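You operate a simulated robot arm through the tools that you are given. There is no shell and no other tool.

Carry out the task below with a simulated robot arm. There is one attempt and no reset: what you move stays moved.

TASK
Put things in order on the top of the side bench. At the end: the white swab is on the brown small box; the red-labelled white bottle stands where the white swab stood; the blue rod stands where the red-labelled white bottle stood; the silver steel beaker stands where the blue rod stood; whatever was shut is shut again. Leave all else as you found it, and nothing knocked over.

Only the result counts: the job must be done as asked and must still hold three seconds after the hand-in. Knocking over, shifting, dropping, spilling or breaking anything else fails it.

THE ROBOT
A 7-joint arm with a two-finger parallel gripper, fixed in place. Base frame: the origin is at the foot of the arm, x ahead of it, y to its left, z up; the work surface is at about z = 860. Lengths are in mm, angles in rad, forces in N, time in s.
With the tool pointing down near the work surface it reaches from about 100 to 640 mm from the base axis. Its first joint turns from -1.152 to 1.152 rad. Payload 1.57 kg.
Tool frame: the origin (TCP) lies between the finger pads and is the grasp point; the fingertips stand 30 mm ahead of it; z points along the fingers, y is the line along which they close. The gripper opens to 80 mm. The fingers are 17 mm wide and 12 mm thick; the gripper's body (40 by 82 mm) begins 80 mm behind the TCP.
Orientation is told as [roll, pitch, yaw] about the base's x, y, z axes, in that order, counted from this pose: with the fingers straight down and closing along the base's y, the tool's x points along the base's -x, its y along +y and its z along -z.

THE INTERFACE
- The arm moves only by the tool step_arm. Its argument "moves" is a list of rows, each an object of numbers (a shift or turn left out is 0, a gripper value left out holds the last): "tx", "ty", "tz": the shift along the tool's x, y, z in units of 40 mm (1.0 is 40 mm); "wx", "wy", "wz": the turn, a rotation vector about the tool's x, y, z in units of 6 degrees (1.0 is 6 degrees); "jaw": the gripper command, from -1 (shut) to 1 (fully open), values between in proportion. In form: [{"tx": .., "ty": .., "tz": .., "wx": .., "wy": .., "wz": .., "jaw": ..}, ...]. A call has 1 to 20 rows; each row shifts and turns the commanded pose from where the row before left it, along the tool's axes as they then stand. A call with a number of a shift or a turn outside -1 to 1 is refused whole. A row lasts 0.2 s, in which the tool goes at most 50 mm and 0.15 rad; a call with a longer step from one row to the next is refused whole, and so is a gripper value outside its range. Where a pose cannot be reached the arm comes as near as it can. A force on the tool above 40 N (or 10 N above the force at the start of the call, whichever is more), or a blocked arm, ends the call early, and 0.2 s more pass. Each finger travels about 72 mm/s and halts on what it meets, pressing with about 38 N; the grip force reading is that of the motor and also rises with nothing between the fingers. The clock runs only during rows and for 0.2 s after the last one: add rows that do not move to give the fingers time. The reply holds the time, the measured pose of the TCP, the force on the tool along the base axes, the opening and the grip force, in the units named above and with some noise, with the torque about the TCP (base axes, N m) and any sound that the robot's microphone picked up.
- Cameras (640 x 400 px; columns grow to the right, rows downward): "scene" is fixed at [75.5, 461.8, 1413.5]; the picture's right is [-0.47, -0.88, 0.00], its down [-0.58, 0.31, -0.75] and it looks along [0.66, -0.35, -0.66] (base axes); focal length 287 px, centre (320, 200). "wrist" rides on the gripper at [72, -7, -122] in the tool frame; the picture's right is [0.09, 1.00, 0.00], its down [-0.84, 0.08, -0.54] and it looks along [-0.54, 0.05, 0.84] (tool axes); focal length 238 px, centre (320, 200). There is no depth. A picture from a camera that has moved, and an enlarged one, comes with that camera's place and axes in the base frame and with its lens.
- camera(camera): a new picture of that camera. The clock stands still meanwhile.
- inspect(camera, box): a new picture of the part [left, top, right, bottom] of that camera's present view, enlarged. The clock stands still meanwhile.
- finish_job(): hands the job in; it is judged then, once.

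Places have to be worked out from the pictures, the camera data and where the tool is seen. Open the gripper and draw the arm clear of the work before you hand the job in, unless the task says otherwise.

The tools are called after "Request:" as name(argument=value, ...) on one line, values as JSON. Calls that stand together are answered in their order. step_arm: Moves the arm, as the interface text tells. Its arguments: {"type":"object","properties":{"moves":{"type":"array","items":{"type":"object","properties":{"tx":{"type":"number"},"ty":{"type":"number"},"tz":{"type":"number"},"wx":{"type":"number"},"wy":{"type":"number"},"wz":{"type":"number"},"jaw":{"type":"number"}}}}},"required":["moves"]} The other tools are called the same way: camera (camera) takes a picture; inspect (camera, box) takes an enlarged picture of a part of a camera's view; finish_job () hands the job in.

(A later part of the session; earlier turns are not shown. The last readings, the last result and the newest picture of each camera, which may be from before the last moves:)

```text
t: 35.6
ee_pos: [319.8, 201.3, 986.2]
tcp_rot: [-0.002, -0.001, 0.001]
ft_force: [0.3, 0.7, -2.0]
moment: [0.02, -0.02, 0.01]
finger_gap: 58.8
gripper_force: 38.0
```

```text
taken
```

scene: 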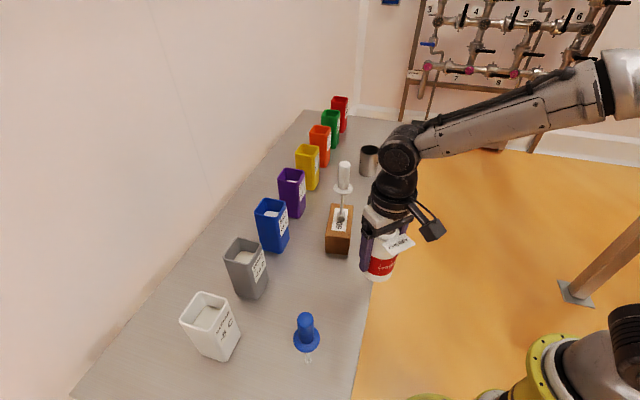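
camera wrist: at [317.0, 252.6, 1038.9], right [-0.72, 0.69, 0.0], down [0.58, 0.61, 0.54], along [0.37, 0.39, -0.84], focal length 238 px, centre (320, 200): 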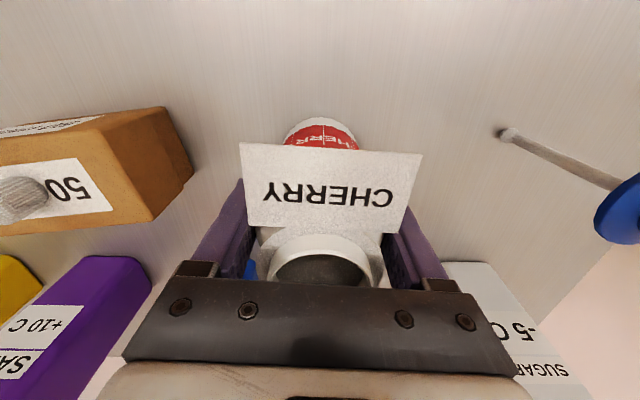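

Next I'll take the bottle along the robot side, via (400, 60) to (530, 50).

Request:
step_arm(moves=[{"tx": -0.15, "ty": -0.25}, {"tx": -0.25, "ty": -0.44}, {"tx": -0.25, "ty": -0.44}, {"tx": -0.25, "ty": -0.44}, {"tx": -0.25, "ty": -0.44}, {"tx": -0.25, "ty": -0.44}, {"tx": -0.25, "ty": -0.44}, {"tx": -0.25, "ty": -0.44}, {"tx": -0.35, "ty": -0.22}, {"tx": -0.5, "ty": -0.05}, {"tx": -0.5, "ty": -0.03}, {"tx": -0.5, "ty": -0.03}, {"tx": -0.5, "ty": -0.03}, {"tx": -0.5, "ty": -0.03}, {"tx": -0.4, "ty": 0}, {"tx": -0.2, "ty": 0}, {}])

Request:
camera(camera="scene")

Request:
camera(camera="wrist")

```text
t: 39.2
ee_pos: [536.1, 53.6, 986.3]
tcp_rot: [0.001, -0.001, 0.001]
ft_force: [0.2, 0.6, -3.2]
moment: [0.01, -0.01, -0.01]
finger_gap: 59.2
gripper_force: 38.2
```

```text
taken
```

scene: 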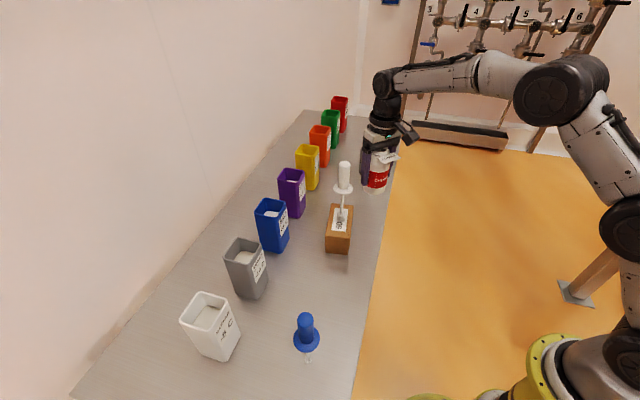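

```text
taken
camera wrist: at [462.8, 47.5, 1106.8], right [-0.09, 1.0, 0.0], down [0.84, 0.08, 0.54], along [0.54, 0.05, -0.84], focal length 238 px, centre (320, 200)
```

wrist: 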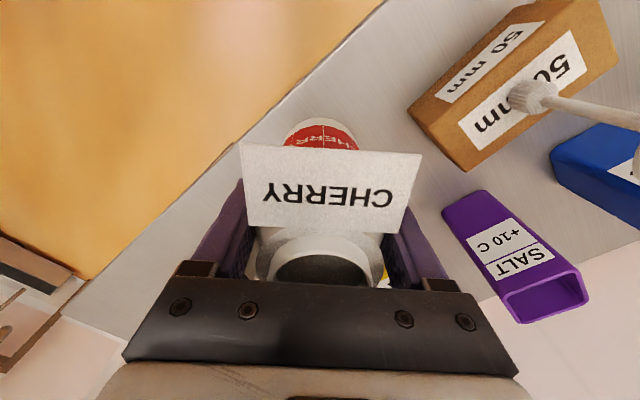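

Now I'll move the bottle over the swab's old spot (609, 92.5) while lowering partway.

Request:
step_arm(moves=[{"tx": -0.2, "ty": 0.1, "tz": 0.1}, {"tx": -0.36, "ty": 0.19, "tz": 0.2}, {"tx": -0.36, "ty": 0.19, "tz": 0.2}, {"tx": -0.36, "ty": 0.19, "tz": 0.2}, {"tx": -0.36, "ty": 0.19, "tz": 0.2}, {"tx": -0.19, "ty": 0.11, "tz": 0.1}, {}])

Request:
camera(camera="scene")

```text
t: 40.8
ee_pos: [609.1, 92.0, 945.0]
tcp_rot: [0.001, 0.0, 0.0]
ft_force: [-0.8, 0.1, -2.2]
moment: [0.0, 0.02, 0.03]
finger_gap: 59.0
gripper_force: 38.0
```

```text
taken
```

scene: 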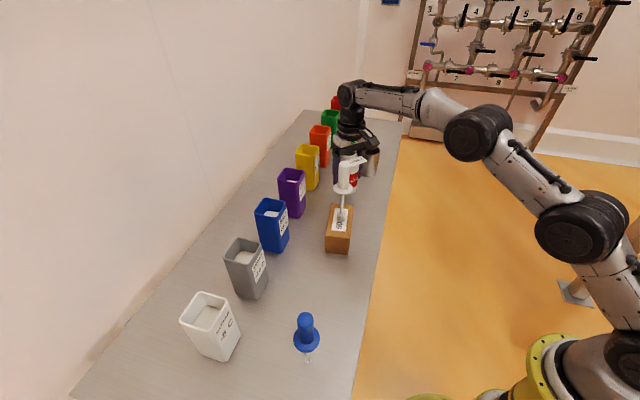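

It's in reach at (609, 92, 945). I'll lower to about 3 mm above the surface, then go down in small steps with force checks.

Request:
step_arm(moves=[{"tz": 0.2}, {"tz": 0.2}, {"tz": 0.15}, {"tz": 0.06}, {}])

Request:
inspect(camera="scene", box=[300, 110, 400, 210])

```text
t: 42.0
ee_pos: [607.6, 93.0, 919.7]
tcp_rot: [0.001, -0.001, 0.0]
ft_force: [0.0, -0.2, -2.5]
moment: [0.0, 0.0, 0.01]
finger_gap: 59.1
gripper_force: 38.2
```

```text
4.00 times, centred on (350, 160) of scene
camera zoom: at [75.6, 461.8, 1413.5], right [-0.47, -0.88, 0.0], down [-0.58, 0.31, -0.75], along [0.66, -0.35, -0.66], focal length 1148 px, centre (200, 360)
```

zoom: 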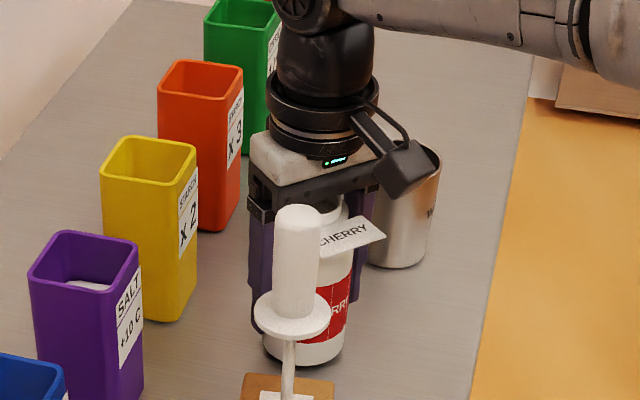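

Request:
step_arm(moves=[{"tz": 0.025}, {"tz": 0.025}, {}])

```text
t: 42.8
ee_pos: [608.9, 93.1, 919.5]
tcp_rot: [0.001, 0.0, 0.0]
ft_force: [-0.7, 0.1, -2.9]
moment: [-0.04, 0.01, 0.0]
finger_gap: 59.1
gripper_force: 38.3
```

No contact yet (force is still the bottle's own weight). I'll continue in small steps.

Request:
step_arm(moves=[{"tz": 0.025}, {"tz": 0.025}, {}])

```text
t: 43.6
ee_pos: [608.4, 92.7, 918.2]
tcp_rot: [0.0, 0.0, 0.0]
ft_force: [-0.1, -0.5, -0.9]
moment: [-0.01, 0.09, -0.01]
finger_gap: 58.8
gripper_force: 38.2
```

The force is easing, so the base is just touching. One more half-millimetre, then a reading.

Request:
step_arm(moves=[{"tz": 0.015}, {}, {}])

```text
t: 44.4
ee_pos: [608.5, 91.2, 917.2]
tcp_rot: [0.0, -0.003, 0.002]
ft_force: [0.2, 0.6, 1.6]
moment: [0.01, 0.15, 0.0]
finger_gap: 59.4
gripper_force: 37.9
```

The bottle is resting on the bench (+1.6 N, where it hung at -2.5 N). I'll open the gripper gradually.

Request:
step_arm(moves=[{"jaw": 0.5}, {"jaw": 0.55}, {"jaw": 0.65}, {"jaw": 0.8}, {"jaw": 1}, {}, {}])

Request:
inspect(camera="scene", box=[300, 110, 400, 210])

Request:
camera(camera="wrist")

```text
t: 46.0
ee_pos: [607.3, 92.1, 917.4]
tcp_rot: [-0.001, 0.0, -0.001]
ft_force: [0.3, 0.4, 0.2]
moment: [-0.01, -0.04, -0.01]
finger_gap: 80.0
gripper_force: 0.0
```

```text
4.00 times, centred on (350, 160) of scene
camera zoom: at [75.5, 461.8, 1413.5], right [-0.47, -0.88, 0.0], down [-0.58, 0.31, -0.75], along [0.66, -0.35, -0.66], focal length 1148 px, centre (200, 360)
```

zoom: 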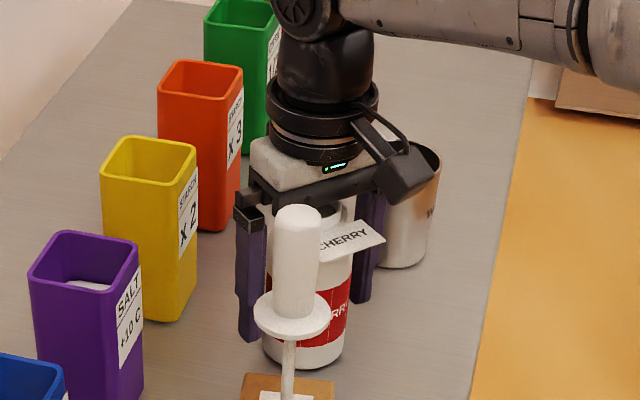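

```text
taken
camera wrist: at [535.8, 86.0, 1038.4], right [-0.09, 1.0, 0.0], down [0.84, 0.08, 0.54], along [0.54, 0.05, -0.84], focal length 238 px, centre (320, 200)
```

wrist: 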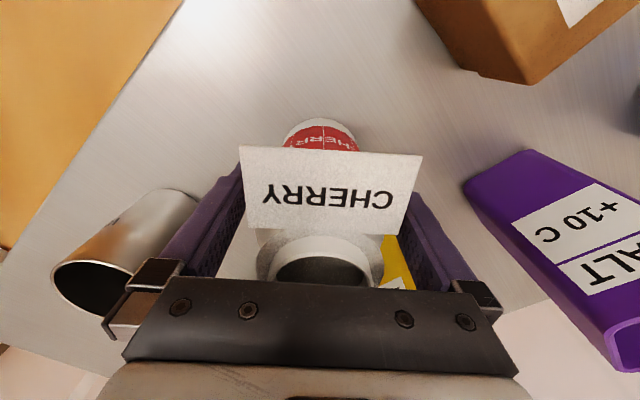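

The bottle stands free at about (608.5, 92). I'll retreat straight up, then up and inward.

Request:
step_arm(moves=[{"tz": -0.2}, {"tz": -0.4}, {"tz": -0.5}, {"tz": -0.5}, {"tz": -0.4}, {"tx": 0.3, "tz": -0.4}, {"tx": 0.4, "tz": -0.5}, {"tx": 0.4, "tz": -0.5}, {"tx": 0.4, "tz": -0.4}, {}])

Request:
camera(camera="wrist")

Request:
camera(camera="scene")

```text
t: 48.2
ee_pos: [549.2, 92.5, 1068.0]
tcp_rot: [0.002, 0.0, 0.0]
ft_force: [0.4, 0.1, 0.3]
moment: [-0.03, -0.03, 0.01]
finger_gap: 79.9
gripper_force: 0.0
```

```text
taken
camera wrist: at [475.5, 86.0, 1189.8], right [-0.09, 1.0, 0.0], down [0.84, 0.08, 0.54], along [0.54, 0.05, -0.84], focal length 238 px, centre (320, 200)
```

wrist: 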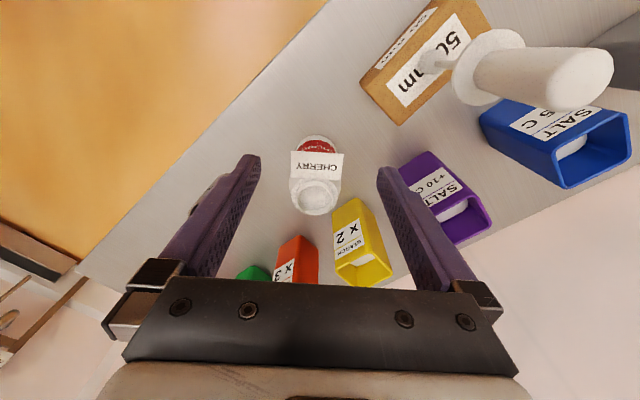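

```text
taken
```

scene: 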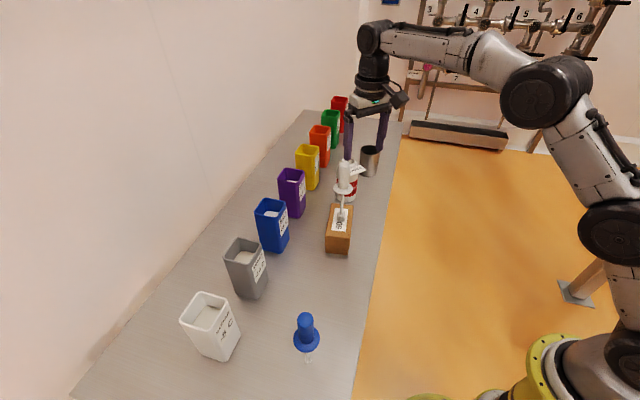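

The bottle, swab and box all look fine. Next I'll go around the robot side toward the blue rod, turning the yaw to 41° on the way.

Request:
step_arm(moves=[{"tx": 0.745, "ty": -0.16, "tz": -0.26}, {"tx": 0.745, "ty": -0.16, "tz": -0.26}, {"tx": 0.745, "ty": -0.16, "tz": -0.26}, {"tx": 0.745, "ty": -0.16, "tz": -0.26}, {"tx": 0.745, "ty": -0.16, "tz": -0.26}, {"tx": 0.4, "ty": 0.7}, {"tx": 0.4, "ty": 0.7}, {"tx": 0.4, "ty": 0.7}, {"tx": 0.4, "ty": 0.7}, {"tx": 0.4, "ty": 0.7}, {"wz": -0.976}, {"wz": -0.976}, {"wz": -0.976}, {"wz": -0.976}, {"wz": -0.976}, {"wz": -0.976}, {"wz": -0.976}, {}])

```text
t: 52.0
ee_pos: [319.7, 199.8, 1120.4]
tcp_rot: [0.0, 0.0, 0.718]
ft_force: [0.4, 0.0, 0.3]
moment: [0.0, -0.01, 0.01]
finger_gap: 80.0
gripper_force: 0.0
```

Now I'll move to a viewing spot short of the blue rod.

Request:
step_arm(moves=[{"tx": 0.057, "ty": 0.642}, {"tx": 0.057, "ty": 0.642}, {"tx": 0.057, "ty": 0.642}, {"tx": 0.057, "ty": 0.642}, {"tx": 0.057, "ty": 0.642}, {"tx": 0.057, "ty": 0.642}, {"tx": 0.057, "ty": 0.642}, {}])

Request:
camera(camera="wrist")

Request:
camera(camera="scene")

```text
t: 53.8
ee_pos: [187.9, 325.7, 1120.3]
tcp_rot: [0.0, 0.0, 0.718]
ft_force: [0.0, -0.3, 0.0]
moment: [-0.01, 0.02, 0.0]
finger_gap: 79.9
gripper_force: 0.0
```

```text
taken
camera wrist: at [137.7, 273.0, 1241.8], right [-0.72, 0.69, 0.0], down [0.58, 0.61, 0.54], along [0.37, 0.39, -0.84], focal length 238 px, centre (320, 200)
```

wrist: 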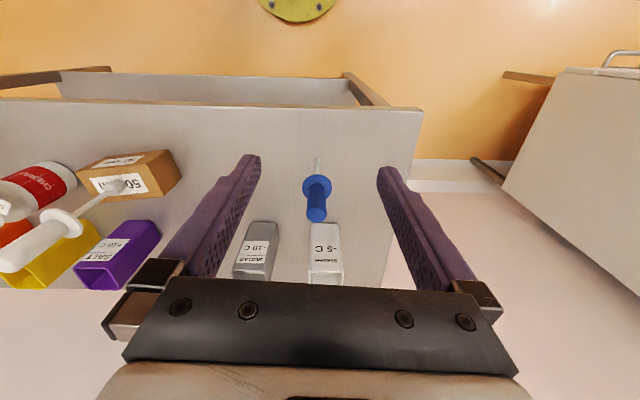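

```text
taken
```

scene: 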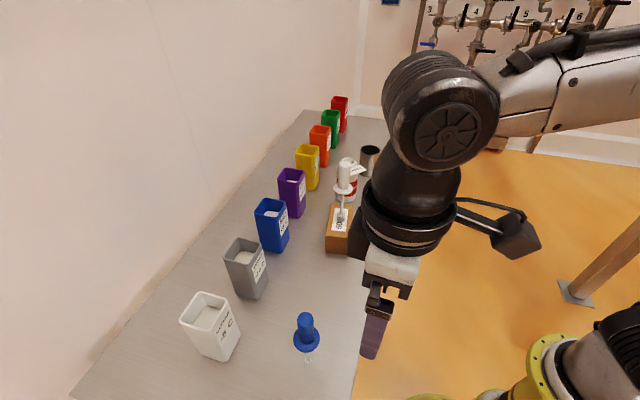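

Request:
inspect(camera="wrist", box=[270, 140, 370, 240])

Request:
inspect(camera="scene", box=[270, 290, 350, 370])

```text
4.00 times, centred on (320, 190) of wrist
camera zoom: at [137.7, 273.0, 1241.8], right [-0.72, 0.69, 0.0], down [0.58, 0.61, 0.54], along [0.37, 0.39, -0.84], focal length 953 px, centre (320, 240)
```

zoom: 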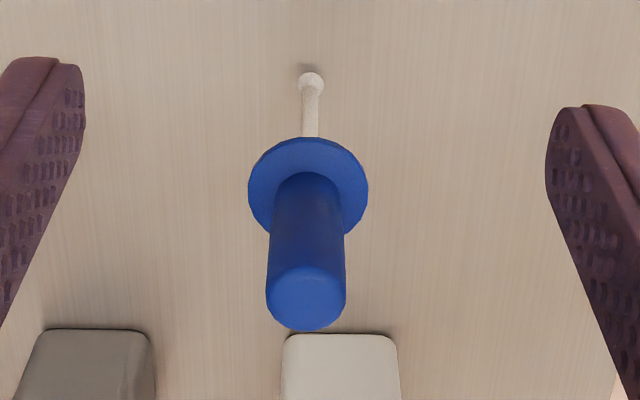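

```text
5.00 times, centred on (310, 330) of scene
camera zoom: at [75.5, 461.8, 1413.5], right [-0.47, -0.88, 0.0], down [-0.58, 0.31, -0.75], along [0.66, -0.35, -0.66], focal length 1435 px, centre (370, -450)
```

zoom: 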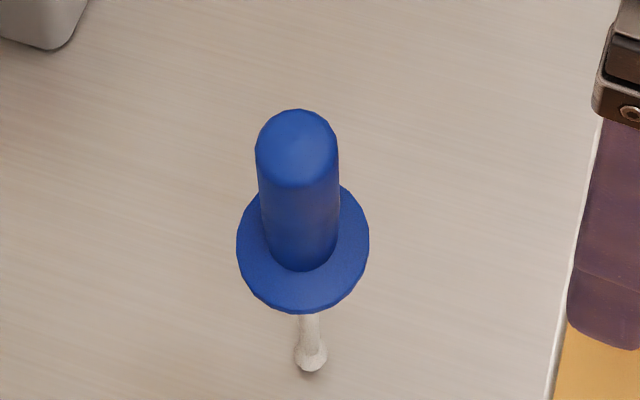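

The blue rod's axis is at about (253, 389), with its flange near z=959 and handle top near z=1024. I'll hover above it at z=1075.

Request:
step_arm(moves=[{"tx": -0.453, "ty": 0.024, "tz": 0.226}, {"tx": -0.453, "ty": 0.024, "tz": 0.226}, {"tx": -0.453, "ty": 0.024, "tz": 0.226}, {"tx": -0.453, "ty": 0.024, "tz": 0.226}, {"tx": -0.453, "ty": 0.024, "tz": 0.226}, {}])

Request:
camera(camera="wrist")

Request:
inspect(camera="scene", box=[240, 240, 380, 370])

```text
t: 55.2
ee_pos: [253.1, 390.6, 1074.6]
tcp_rot: [0.001, 0.0, 0.718]
ft_force: [0.0, -0.1, 0.4]
moment: [-0.01, 0.0, 0.01]
finger_gap: 80.1
gripper_force: 0.1
```

```text
taken
camera wrist: at [203.4, 337.0, 1197.1], right [-0.72, 0.69, 0.0], down [0.58, 0.61, 0.54], along [0.37, 0.39, -0.84], focal length 238 px, centre (320, 200)
```

wrist: 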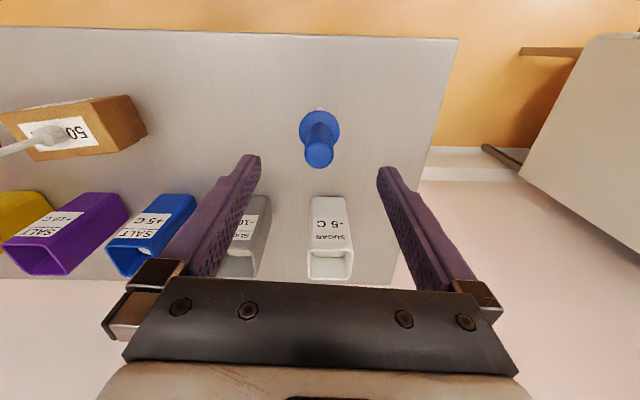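

```text
3.08 times, centred on (310, 305) of scene
camera zoom: at [75.5, 461.8, 1413.5], right [-0.47, -0.88, 0.0], down [-0.58, 0.31, -0.75], along [0.66, -0.35, -0.66], focal length 883 px, centre (351, -123)
```

zoom: 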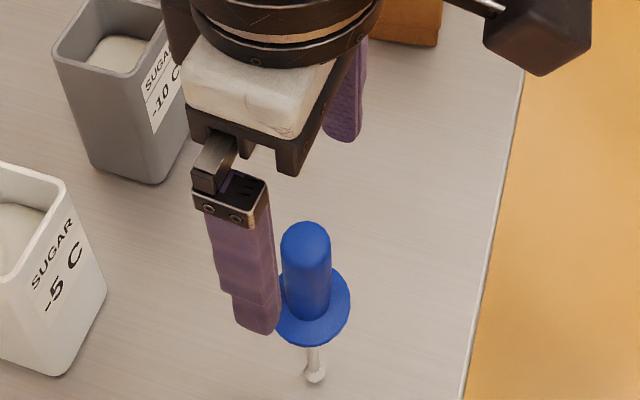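

Hovering. I'll enlarge to verify alignment with the rod axis.

Request:
inspect(camera="wrist", box=[270, 90, 370, 190])

```text
4.00 times, centred on (320, 140) of wrist
camera zoom: at [203.4, 337.0, 1197.1], right [-0.72, 0.69, 0.0], down [0.58, 0.61, 0.54], along [0.37, 0.39, -0.84], focal length 953 px, centre (320, 440)
```

zoom: 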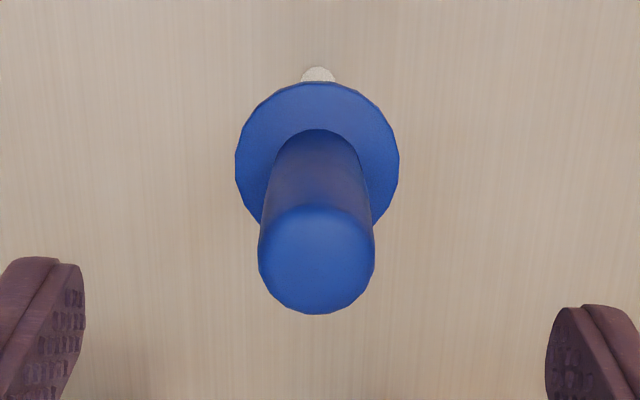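

The rod axis is about 3 mm toward tool +x and 1.5 mm toward tool -y. I'll correct and descend to z≈999 around the handle.

Request:
step_arm(moves=[{"tx": 0.075, "ty": -0.0375, "tz": 0.1}, {"tz": 0.3}, {"tz": 0.35}, {"tz": 0.35}, {"tz": 0.35}, {"tz": 0.3}, {"tz": 0.14}, {}])

Request:
step_arm(moves=[{"jaw": 0.2}, {"jaw": -0.2}, {}, {}])

Request:
camera(camera="wrist")

Request:
inspect(camera="scene", box=[260, 270, 360, 370])

```text
t: 57.0
ee_pos: [252.0, 385.1, 998.9]
tcp_rot: [-0.001, 0.0, 0.718]
ft_force: [0.3, 0.4, 0.2]
moment: [0.0, 0.0, 0.01]
finger_gap: 80.0
gripper_force: 0.0
```

```text
t: 58.0
ee_pos: [251.3, 385.5, 998.7]
tcp_rot: [0.0, -0.001, 0.716]
ft_force: [1.2, -0.2, -0.1]
moment: [-0.01, 0.03, -0.03]
finger_gap: 32.3
gripper_force: 0.0
```

```text
taken
camera wrist: at [201.8, 333.6, 1120.7], right [-0.72, 0.69, 0.0], down [0.58, 0.61, 0.54], along [0.37, 0.39, -0.84], focal length 238 px, centre (320, 200)
```

wrist: 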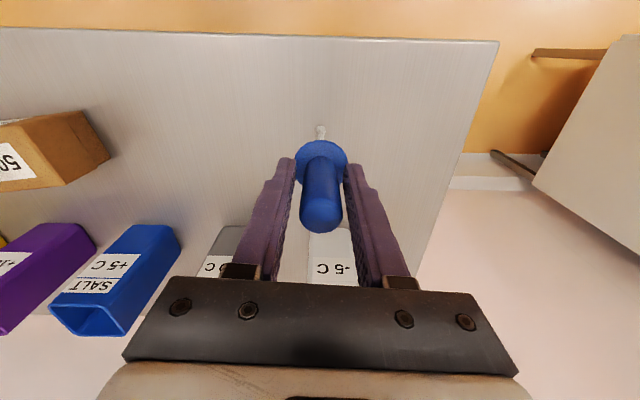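

```text
4.00 times, centred on (310, 320) of scene
camera zoom: at [75.5, 461.8, 1413.5], right [-0.47, -0.88, 0.0], down [-0.58, 0.31, -0.75], along [0.66, -0.35, -0.66], focal length 1148 px, centre (360, -280)
```

zoom: 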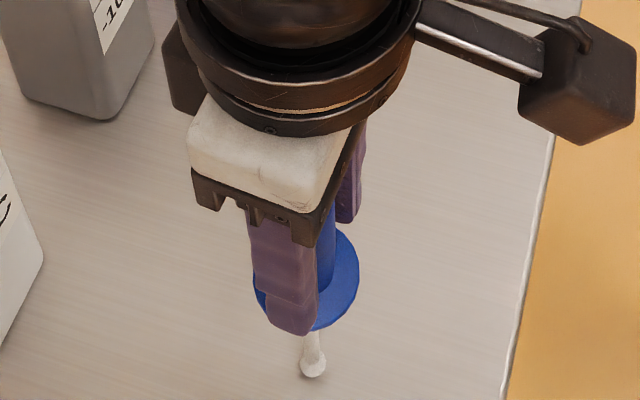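

Request:
inspect(camera="wrist", box=[270, 110, 370, 250])

```text
2.86 times, centred on (320, 180) of wrist
camera zoom: at [201.8, 333.6, 1120.7], right [-0.72, 0.69, 0.0], down [0.58, 0.61, 0.54], along [0.37, 0.39, -0.84], focal length 681 px, centre (320, 257)
```

zoom: 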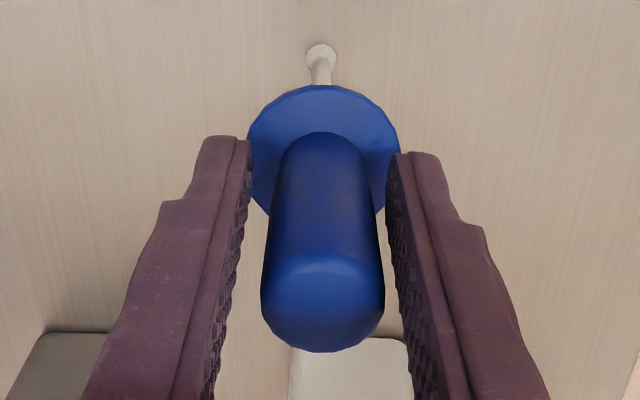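

Handle is centred within about 1 mm. I'll nudge +1 mm and close.

Request:
step_arm(moves=[{"ty": 0.025}, {"jaw": -0.3}, {"jaw": -0.4}, {"jaw": -0.6}, {"jaw": -1}, {}, {}])

Request:
inspect(camera="wrist", box=[270, 110, 370, 250])

Request:
inspect(camera="scene", box=[260, 270, 360, 370])

```text
t: 59.6
ee_pos: [250.9, 386.0, 999.0]
tcp_rot: [0.0, -0.001, 0.716]
ft_force: [0.5, -0.7, 3.1]
moment: [-0.16, -0.13, 0.0]
finger_gap: 22.1
gripper_force: 35.1
```

```text
2.86 times, centred on (320, 180) of wrist
camera zoom: at [201.1, 334.2, 1121.0], right [-0.72, 0.69, 0.0], down [0.58, 0.61, 0.54], along [0.37, 0.39, -0.84], focal length 681 px, centre (320, 257)
```

zoom: 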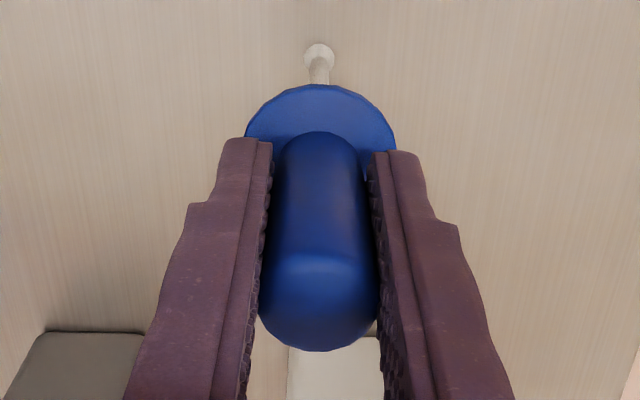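

```text
4.00 times, centred on (310, 320) of scene
camera zoom: at [75.5, 461.8, 1413.5], right [-0.47, -0.88, 0.0], down [-0.58, 0.31, -0.75], along [0.66, -0.35, -0.66], focal length 1148 px, centre (360, -280)
```

zoom: 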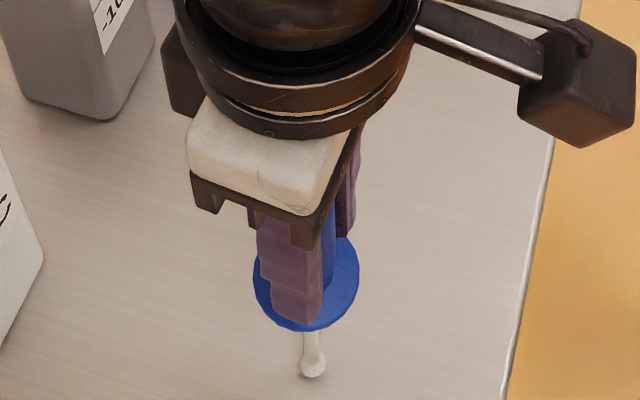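

The blue rod is gripped (gap 22.1). I'll lift it 40 mm and carry it across to the bottle's old place.

Request:
step_arm(moves=[{"tz": -0.1, "jaw": -1}, {"tz": -0.25}, {"tz": -0.3}, {"tz": -0.25}, {"tz": -0.1}, {}])

Request:
camera(camera="scene")

```text
t: 61.0
ee_pos: [250.7, 386.3, 1039.9]
tcp_rot: [-0.001, -0.002, 0.717]
ft_force: [-0.1, 0.8, -0.6]
moment: [0.02, -0.03, -0.02]
finger_gap: 22.1
gripper_force: 35.0
```

```text
taken
```

scene: 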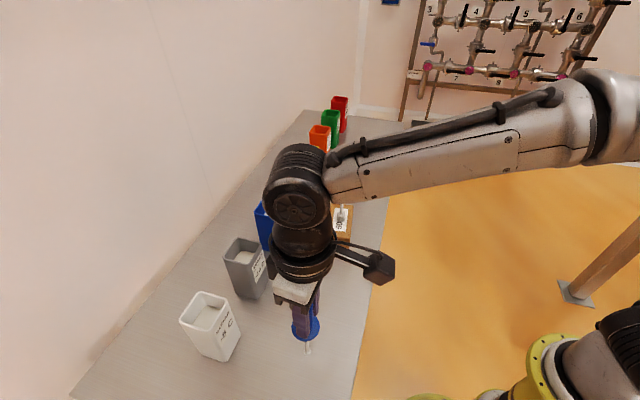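

Request:
step_arm(moves=[{"tx": -0.04, "ty": -0.17}, {"tx": -0.082, "ty": -0.345}, {"tx": -0.082, "ty": -0.345}, {"tx": -0.082, "ty": -0.345}, {"tx": -0.082, "ty": -0.345}, {"tx": -0.082, "ty": -0.345}, {"tx": -0.082, "ty": -0.345}, {"tx": -0.082, "ty": -0.345}, {"tx": -0.082, "ty": -0.345}, {"tx": -0.082, "ty": -0.345}, {"tx": -0.04, "ty": -0.17}, {}])

Request:
camera(camera="wrist")

Request:
inspect(camera="scene", box=[260, 180, 400, 320])

```text
t: 63.6
ee_pos: [366.9, 302.4, 1039.5]
tcp_rot: [-0.001, 0.0, 0.717]
ft_force: [-0.5, 0.1, 0.0]
moment: [-0.01, 0.03, 0.02]
finger_gap: 21.8
gripper_force: 34.7
```

```text
taken
camera wrist: at [317.0, 251.8, 1161.4], right [-0.72, 0.69, 0.0], down [0.58, 0.61, 0.54], along [0.37, 0.39, -0.84], focal length 238 px, centre (320, 200)
```

wrist: 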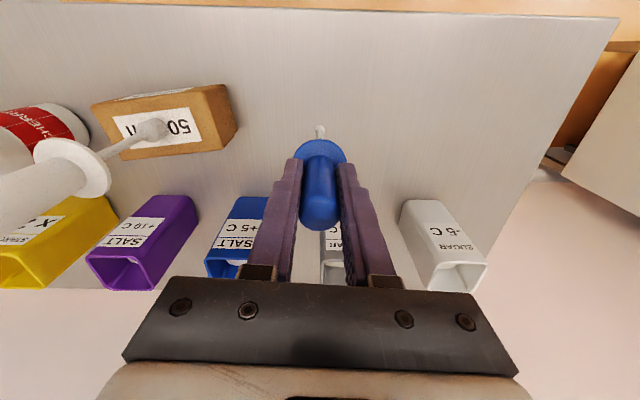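

```text
2.86 times, centred on (330, 250) of scene
camera zoom: at [75.5, 461.8, 1413.5], right [-0.47, -0.88, 0.0], down [-0.58, 0.31, -0.75], along [0.66, -0.35, -0.66], focal length 820 px, centre (291, 57)
```

zoom: 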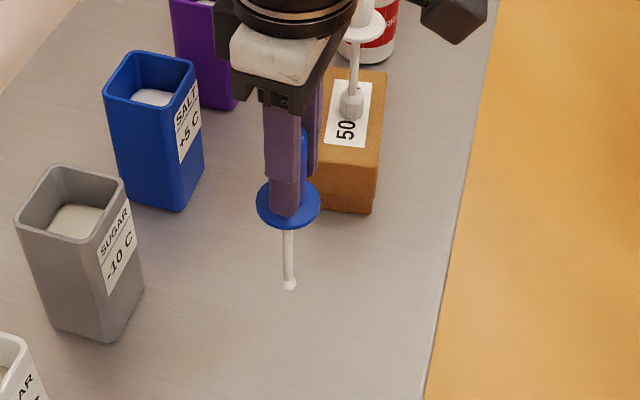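

The rod tip projects within a couple of millimetres of the bottle's old centre. I'll lower to about 4 mm above contact.

Request:
step_arm(moves=[{"tz": 0.15}, {"tz": 0.25}, {"tz": 0.25}, {"tz": 0.2}, {"tz": 0.07}, {}])

Request:
inspect(camera="scene", box=[290, 240, 370, 310])

```text
t: 65.0
ee_pos: [365.9, 303.1, 1003.9]
tcp_rot: [0.0, 0.0, 0.718]
ft_force: [-0.4, -0.3, -0.6]
moment: [-0.03, -0.02, 0.0]
finger_gap: 22.0
gripper_force: 34.7
```

```text
5.71 times, centred on (330, 275) of scene
camera zoom: at [75.5, 461.8, 1413.5], right [-0.47, -0.88, 0.0], down [-0.58, 0.31, -0.75], along [0.66, -0.35, -0.66], focal length 1640 px, centre (263, -229)
```

zoom: 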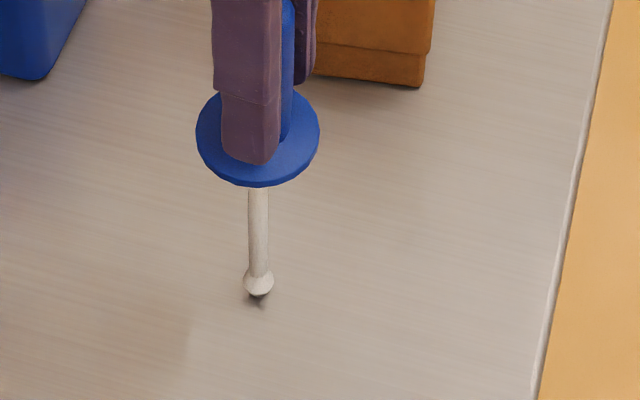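

A few millimetres remain. I'll lower in small steps, watching force.

Request:
step_arm(moves=[{"tz": 0.025}, {"tz": 0.025}, {"tz": 0.025}, {}])

```text
t: 66.0
ee_pos: [367.2, 302.5, 1000.5]
tcp_rot: [-0.002, -0.002, 0.716]
ft_force: [-1.2, -2.5, 6.8]
moment: [-0.17, 0.26, -0.01]
finger_gap: 21.7
gripper_force: 35.1
```

Contact (6.8 N). I'll back off slightly and check the rod's verticality.

Request:
step_arm(moves=[{"tz": -0.02}, {}, {}])

Request:
inspect(camera="scene", box=[290, 210, 370, 310])

Request:
inspect(camera="wrist", box=[270, 110, 370, 250])

```text
t: 66.8
ee_pos: [366.7, 304.9, 1000.7]
tcp_rot: [-0.001, -0.001, 0.718]
ft_force: [-0.6, -0.2, 3.3]
moment: [-0.03, 0.03, 0.02]
finger_gap: 21.8
gripper_force: 34.6
```

```text
4.00 times, centred on (330, 260) of scene
camera zoom: at [75.5, 461.8, 1413.5], right [-0.47, -0.88, 0.0], down [-0.58, 0.31, -0.75], along [0.66, -0.35, -0.66], focal length 1148 px, centre (280, -40)
```

zoom: 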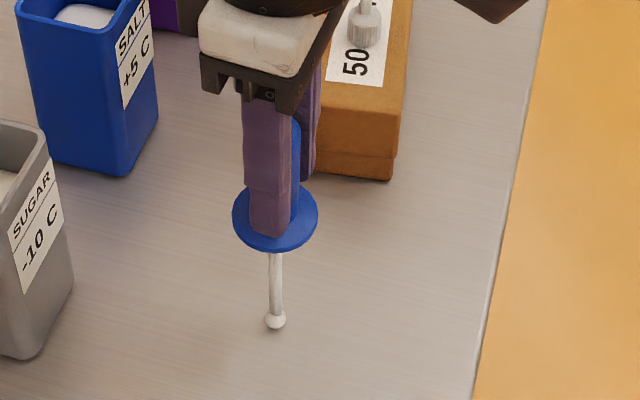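

```text
2.86 times, centred on (320, 180) of wrist
camera zoom: at [316.9, 252.1, 1122.5], right [-0.72, 0.69, 0.0], down [0.58, 0.61, 0.54], along [0.37, 0.39, -0.84], focal length 681 px, centre (320, 257)
```

zoom: 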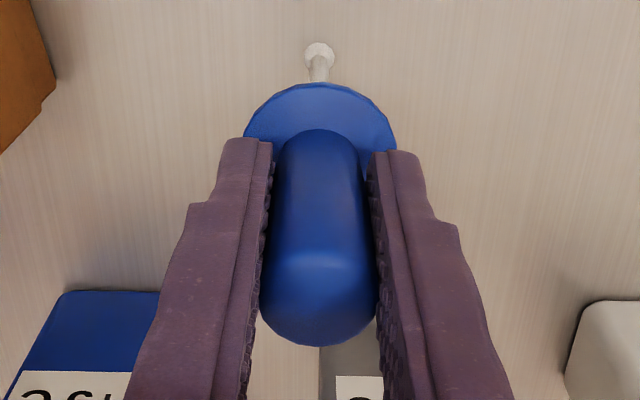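

The rod is vertical, with the same pose in the gripper as when it was picked. I'll ease off a touch more and release gradually.

Request:
step_arm(moves=[{"tz": -0.009}, {}, {}])

```text
t: 67.6
ee_pos: [367.8, 303.7, 999.9]
tcp_rot: [0.0, 0.001, 0.717]
ft_force: [-0.5, 0.3, 0.6]
moment: [0.03, 0.0, -0.01]
finger_gap: 21.8
gripper_force: 35.1
```

Request:
step_arm(moves=[{"jaw": -0.44}, {"jaw": -0.4}, {"jaw": -0.3}, {"jaw": 0.0}, {"jaw": 0.5}, {"jaw": 1}, {}, {}])

Request:
inspect(camera="scene", box=[290, 210, 370, 310])

Request:
inspect(camera="wrist", box=[250, 90, 390, 270])

```text
t: 69.4
ee_pos: [366.2, 304.8, 1002.3]
tcp_rot: [-0.001, 0.0, 0.716]
ft_force: [0.3, 0.4, 0.6]
moment: [0.01, -0.02, -0.02]
finger_gap: 80.2
gripper_force: 0.0
```

```text
4.00 times, centred on (330, 260) of scene
camera zoom: at [75.5, 461.8, 1413.5], right [-0.47, -0.88, 0.0], down [-0.58, 0.31, -0.75], along [0.66, -0.35, -0.66], focal length 1148 px, centre (280, -40)
```

zoom: 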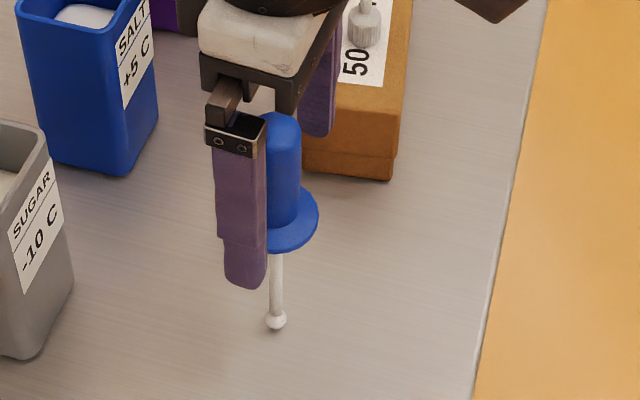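

```text
2.22 times, centred on (320, 180) of wrist
camera zoom: at [316.8, 252.4, 1122.9], right [-0.72, 0.69, 0.0], down [0.58, 0.61, 0.54], along [0.37, 0.39, -0.84], focal length 530 px, centre (320, 244)
```

zoom: 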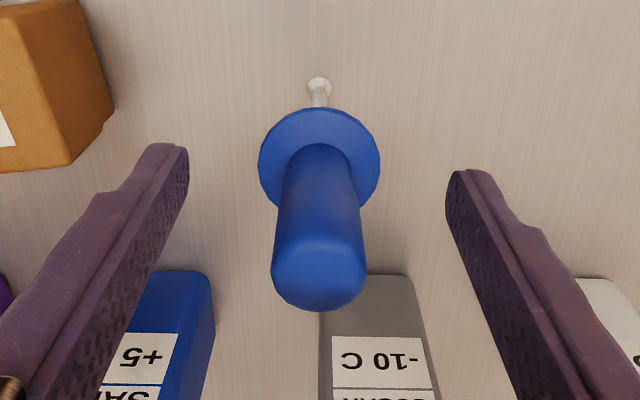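

The rod stands free. I'll retreat straight up and check.

Request:
step_arm(moves=[{"tz": -0.2}, {"tz": -0.4}, {"tz": -0.5}, {"tz": -0.5}, {"tz": -0.5}, {"tz": -0.5}, {"tz": -0.3}, {}])

Request:
camera(camera="scene")

Request:
camera(camera="wrist")

```text
t: 71.2
ee_pos: [366.5, 304.6, 1117.7]
tcp_rot: [0.001, 0.001, 0.719]
ft_force: [-0.8, 0.0, -0.5]
moment: [0.02, -0.02, -0.01]
finger_gap: 80.1
gripper_force: 0.1
```

```text
taken
```

scene: 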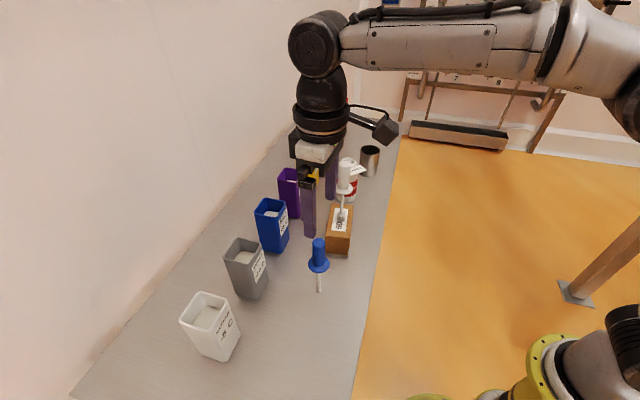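

```text
taken
camera wrist: at [316.6, 252.1, 1239.1], right [-0.72, 0.69, 0.0], down [0.58, 0.61, 0.54], along [0.37, 0.39, -0.84], focal length 238 px, centre (320, 200)
```

wrist: 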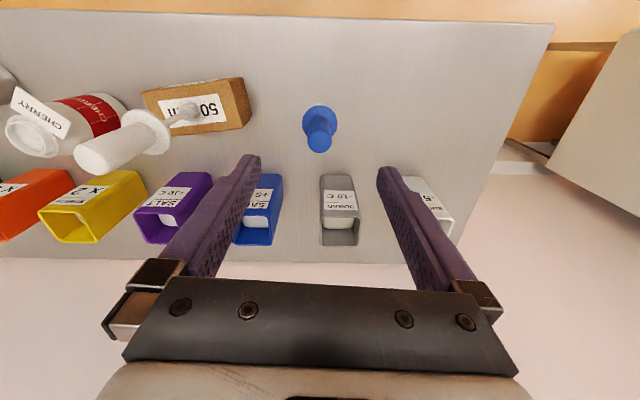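

The rod, swab, bottle and box all look good. Now I'll head to the beaker via the robot side, turning the yaw back to 0.

Request:
step_arm(moves=[{"tx": 0.52, "ty": -0.24}, {"tx": 0.52, "ty": -0.24}, {"tx": 0.52, "ty": -0.24}, {"tx": 0.52, "ty": -0.24}, {"tx": 0.52, "ty": -0.24}, {"wz": 0.979}, {"wz": 0.979}, {"wz": 0.979}, {"wz": 0.979}, {"wz": 0.979}, {"wz": 0.979}, {"wz": 0.979}, {"tx": -0.4, "ty": -0.7}, {"tx": -0.4, "ty": -0.7}, {"tx": -0.4, "ty": -0.7}, {"tx": -0.4, "ty": -0.7}, {"tx": -0.4, "ty": -0.7}, {}])

Request:
step_arm(moves=[{"tx": -0.583, "ty": -0.408, "tz": 0.1}, {"tx": -0.583, "ty": -0.408, "tz": 0.1}, {"tx": -0.583, "ty": -0.408, "tz": 0.1}, {"tx": -0.583, "ty": -0.408, "tz": 0.1}, {"tx": -0.583, "ty": -0.408, "tz": 0.1}, {"tx": -0.583, "ty": -0.408, "tz": 0.1}, {"wy": -1}, {"wy": -1}, {"wy": -1}, {"wy": -1}, {"wy": -1}, {}])

Request:
camera(camera="wrist")

Request:
camera(camera="scene")

```text
t: 75.0
ee_pos: [399.5, 59.1, 1117.9]
tcp_rot: [-0.001, 0.0, 0.001]
ft_force: [0.1, 0.6, 0.0]
moment: [0.01, 0.02, 0.01]
finger_gap: 79.9
gripper_force: 0.1
```

```text
t: 77.6
ee_pos: [540.4, -38.8, 1093.0]
tcp_rot: [0.0, -0.525, 0.0]
ft_force: [-0.4, 0.3, -1.1]
moment: [-0.02, 0.0, 0.01]
finger_gap: 80.1
gripper_force: 0.0
```

```text
taken
camera wrist: at [416.3, -44.7, 1162.2], right [-0.08, 1.0, -0.05], down [0.45, 0.08, 0.89], along [0.89, 0.05, -0.46], focal length 238 px, centre (320, 200)
```

wrist: 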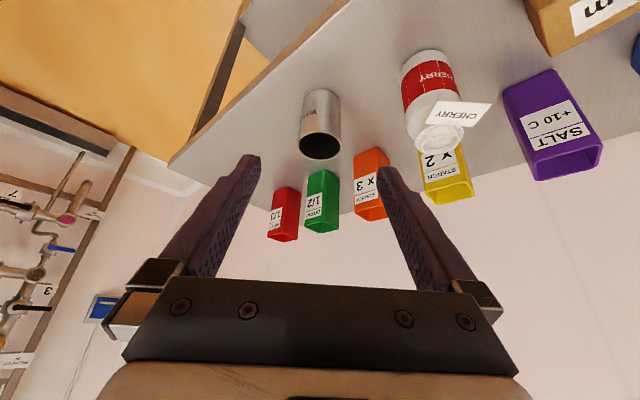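

```text
taken
```

scene: 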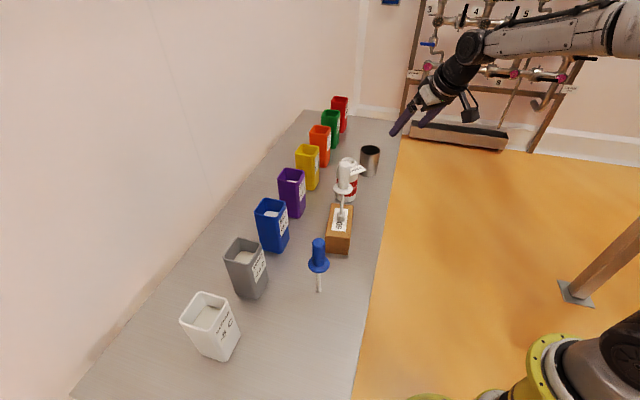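

The tilt is 30° and the beaker is fully visible. I'll enlarge both views to localise it precisely.

Request:
inspect(camera="wrist", box=[270, 70, 370, 170])

Request:
inspect(camera="scene", box=[320, 120, 420, 210])

```text
4.00 times, centred on (320, 120) of wrist
camera zoom: at [416.3, -44.7, 1162.2], right [-0.08, 1.0, -0.05], down [0.45, 0.08, 0.89], along [0.89, 0.05, -0.46], focal length 953 px, centre (320, 520)
```

zoom: 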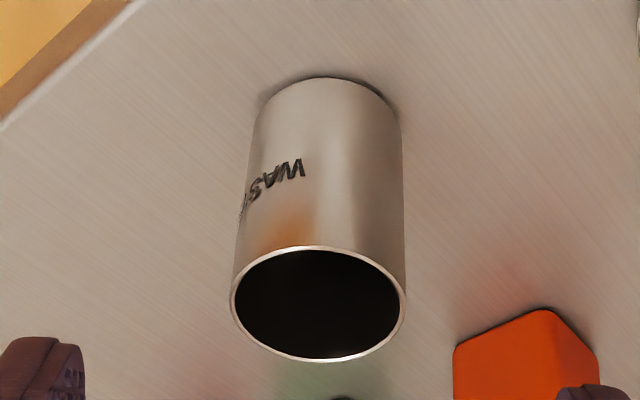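

```text
4.44 times, centred on (370, 165) of scene
camera zoom: at [75.5, 461.8, 1413.5], right [-0.47, -0.88, 0.0], down [-0.58, 0.31, -0.75], along [0.66, -0.35, -0.66], focal length 1275 px, centre (98, 356)
```

zoom: 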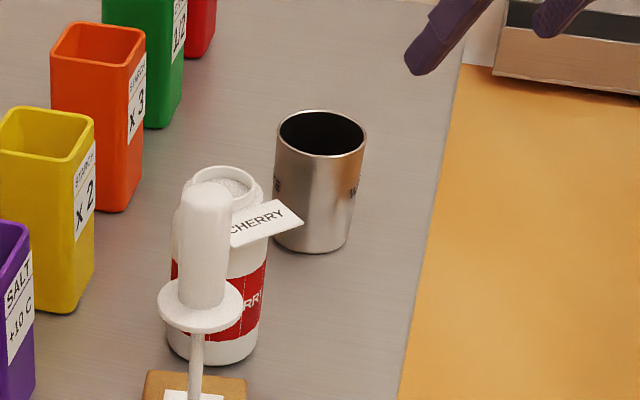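

The beaker axis is about (678.5, -36.5), with its rim near z=943 and a diameter of about 60 mm tapering to 56. I'll move to the hover pose on the 30° approach line.

Request:
step_arm(moves=[{"tx": -0.111, "ty": 0.01, "tz": 0.498}, {"tx": -0.111, "ty": 0.01, "tz": 0.498}, {"tx": -0.111, "ty": 0.01, "tz": 0.498}, {"tx": -0.111, "ty": 0.01, "tz": 0.498}, {"tx": -0.111, "ty": 0.01, "tz": 0.498}, {"tx": -0.111, "ty": 0.01, "tz": 0.498}, {}])

Request:
camera(camera="wrist")

Request:
inspect(camera="scene", box=[310, 70, 430, 190])

```text
t: 79.2
ee_pos: [621.8, -36.5, 1001.8]
tcp_rot: [0.0, -0.523, 0.0]
ft_force: [-0.7, 0.0, 0.3]
moment: [-0.01, 0.01, -0.01]
finger_gap: 79.8
gripper_force: 0.2
```

```text
taken
camera wrist: at [498.8, -42.6, 1071.6], right [-0.08, 1.0, -0.05], down [0.45, 0.08, 0.89], along [0.89, 0.05, -0.46], focal length 238 px, centre (320, 200)
```

wrist: 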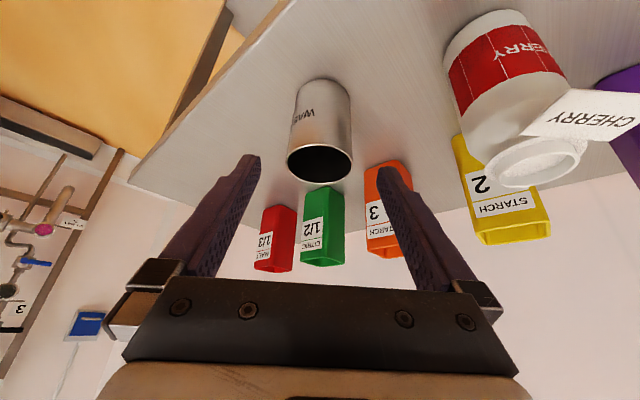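

```text
3.33 times, centred on (370, 130) of scene
camera zoom: at [75.5, 461.8, 1413.5], right [-0.47, -0.88, 0.0], down [-0.58, 0.31, -0.75], along [0.66, -0.35, -0.66], focal length 956 px, centre (153, 433)
```

zoom: 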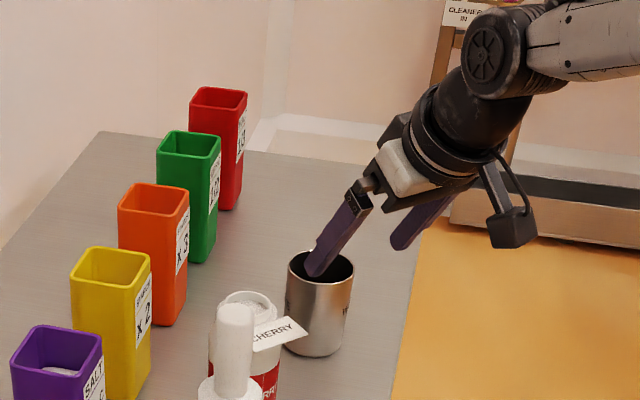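

Let me enlarge the wrist view once more to verify lateral alignment before sliding the fingers around the beaker.

Request:
inspect(camera="wrist", box=[250, 60, 390, 200])

```text
2.86 times, centred on (320, 130) of wrist
camera zoom: at [498.8, -42.6, 1071.6], right [-0.08, 1.0, -0.05], down [0.45, 0.08, 0.89], along [0.89, 0.05, -0.46], focal length 681 px, centre (320, 400)
```

zoom: 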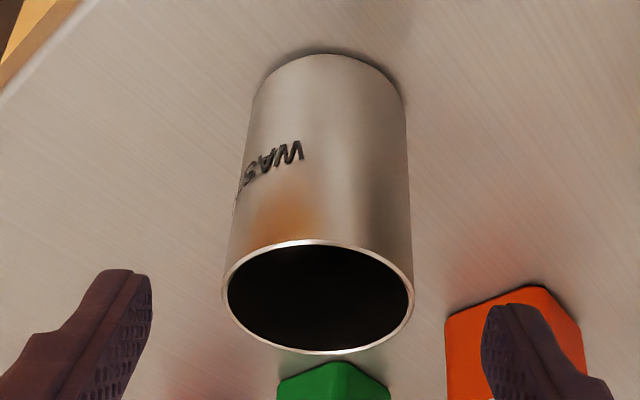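

Alignment is good to about 1–2 mm. I'll advance along the tool axis so the fingers straddle the beaker at z≈908.

Request:
step_arm(moves=[{"tx": -0.01, "ty": -0.01, "tz": 0.25}, {"tx": -0.01, "tz": 0.36}, {"tx": -0.01, "tz": 0.36}, {"tx": -0.01, "tz": 0.36}, {"tx": -0.01, "tz": 0.36}, {"tz": 0.36}, {"tz": 0.36}, {"tz": 0.2}, {"tz": 0.12}, {}])

Request:
camera(camera="wrist")

Request:
inspect(camera="scene", box=[310, 70, 430, 190])

```text
t: 81.4
ee_pos: [679.5, -36.4, 909.9]
tcp_rot: [0.0, -0.524, -0.001]
ft_force: [-0.3, -0.3, -0.8]
moment: [0.03, 0.01, 0.05]
finger_gap: 79.7
gripper_force: 0.1
```

```text
taken
camera wrist: at [555.1, -42.9, 978.7], right [-0.08, 1.0, -0.05], down [0.45, 0.08, 0.89], along [0.89, 0.05, -0.46], focal length 238 px, centre (320, 200)
```

wrist: 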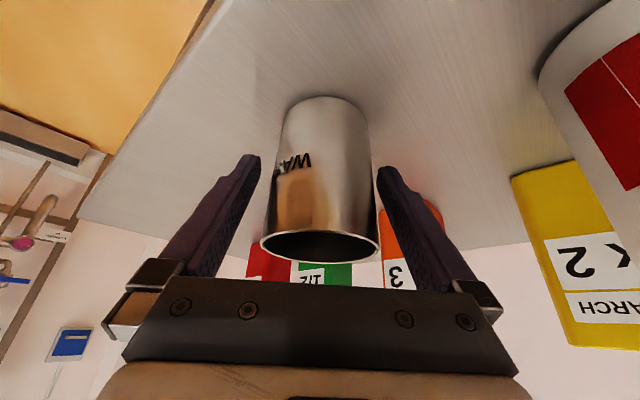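

```text
3.33 times, centred on (370, 130) of scene
camera zoom: at [75.5, 461.8, 1413.5], right [-0.47, -0.88, 0.0], down [-0.58, 0.31, -0.75], along [0.66, -0.35, -0.66], focal length 956 px, centre (153, 433)
```

zoom: 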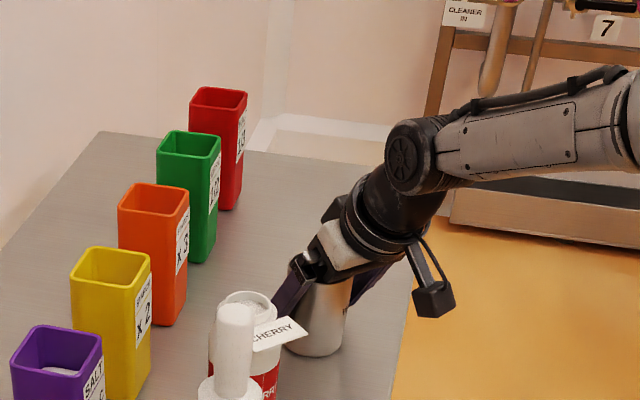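

The beaker sits centrally between the fingers with no contact. I'll close on it.

Request:
step_arm(moves=[{"jaw": 0.7}, {"jaw": 0.6}, {"jaw": 0.5}, {"jaw": 0.4}, {"jaw": 0.2}, {"jaw": -0.2}, {"jaw": -1}, {}, {}])

Request:
camera(camera="wrist")

```text
t: 83.4
ee_pos: [678.4, -36.8, 909.6]
tcp_rot: [0.003, -0.523, -0.001]
ft_force: [0.7, 0.6, 0.3]
moment: [0.02, -0.01, 0.0]
finger_gap: 63.0
gripper_force: 38.1
```

```text
taken
camera wrist: at [555.0, -43.0, 978.8], right [-0.08, 1.0, -0.05], down [0.45, 0.08, 0.89], along [0.89, 0.05, -0.46], focal length 238 px, centre (320, 200)
```

wrist: 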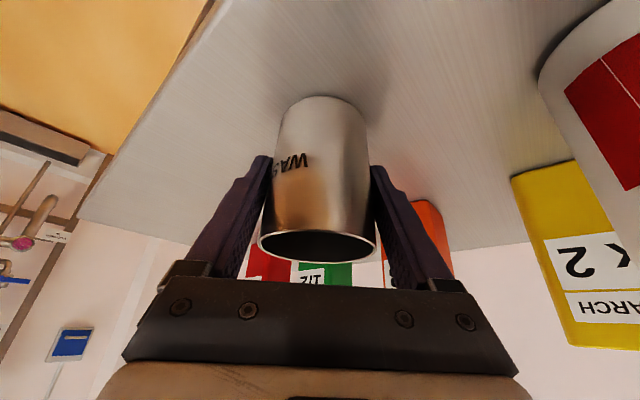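

The beaker is gripped (gap 63, 38 N). I'll lift 20 mm gently and check that it stays upright.

Request:
step_arm(moves=[{"tx": -0.03, "tz": -0.054, "jaw": -1}, {"tx": -0.06, "tz": -0.108}, {"tx": -0.08, "tz": -0.135}, {"tx": -0.08, "tz": -0.135}, {}])

Request:
camera(camera="wrist")

Request:
inspect(camera="scene", box=[310, 90, 430, 210])

```text
t: 84.6
ee_pos: [678.7, -36.8, 929.2]
tcp_rot: [0.0, -0.523, 0.0]
ft_force: [0.3, 0.0, -1.4]
moment: [0.0, -0.01, -0.02]
finger_gap: 62.8
gripper_force: 38.1
```

```text
taken
camera wrist: at [555.2, -42.9, 999.0], right [-0.08, 1.0, -0.05], down [0.45, 0.08, 0.89], along [0.89, 0.05, -0.46], focal length 238 px, centre (320, 200)
```

wrist: 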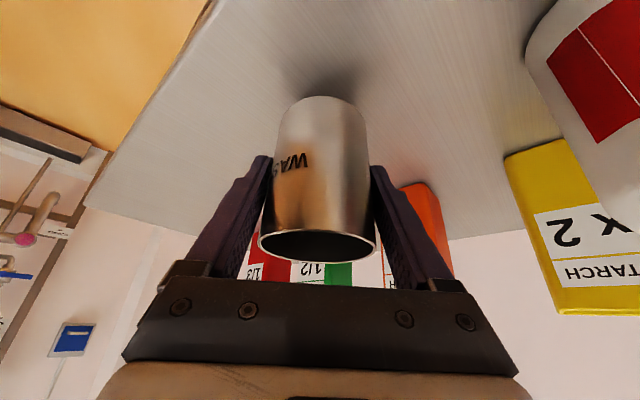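

```text
3.33 times, centred on (370, 150) of scene
camera zoom: at [75.5, 461.8, 1413.5], right [-0.47, -0.88, 0.0], down [-0.58, 0.31, -0.75], along [0.66, -0.35, -0.66], focal length 956 px, centre (153, 367)
```

zoom: 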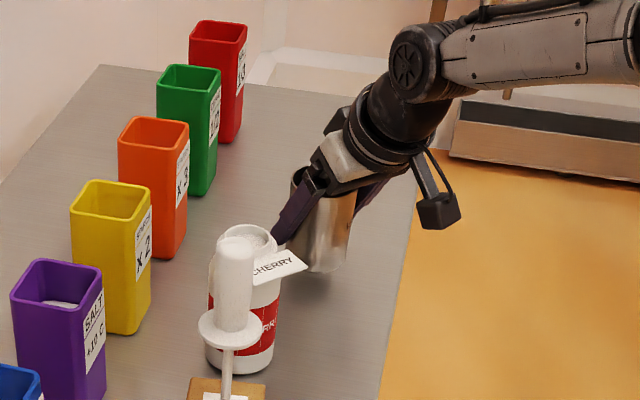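

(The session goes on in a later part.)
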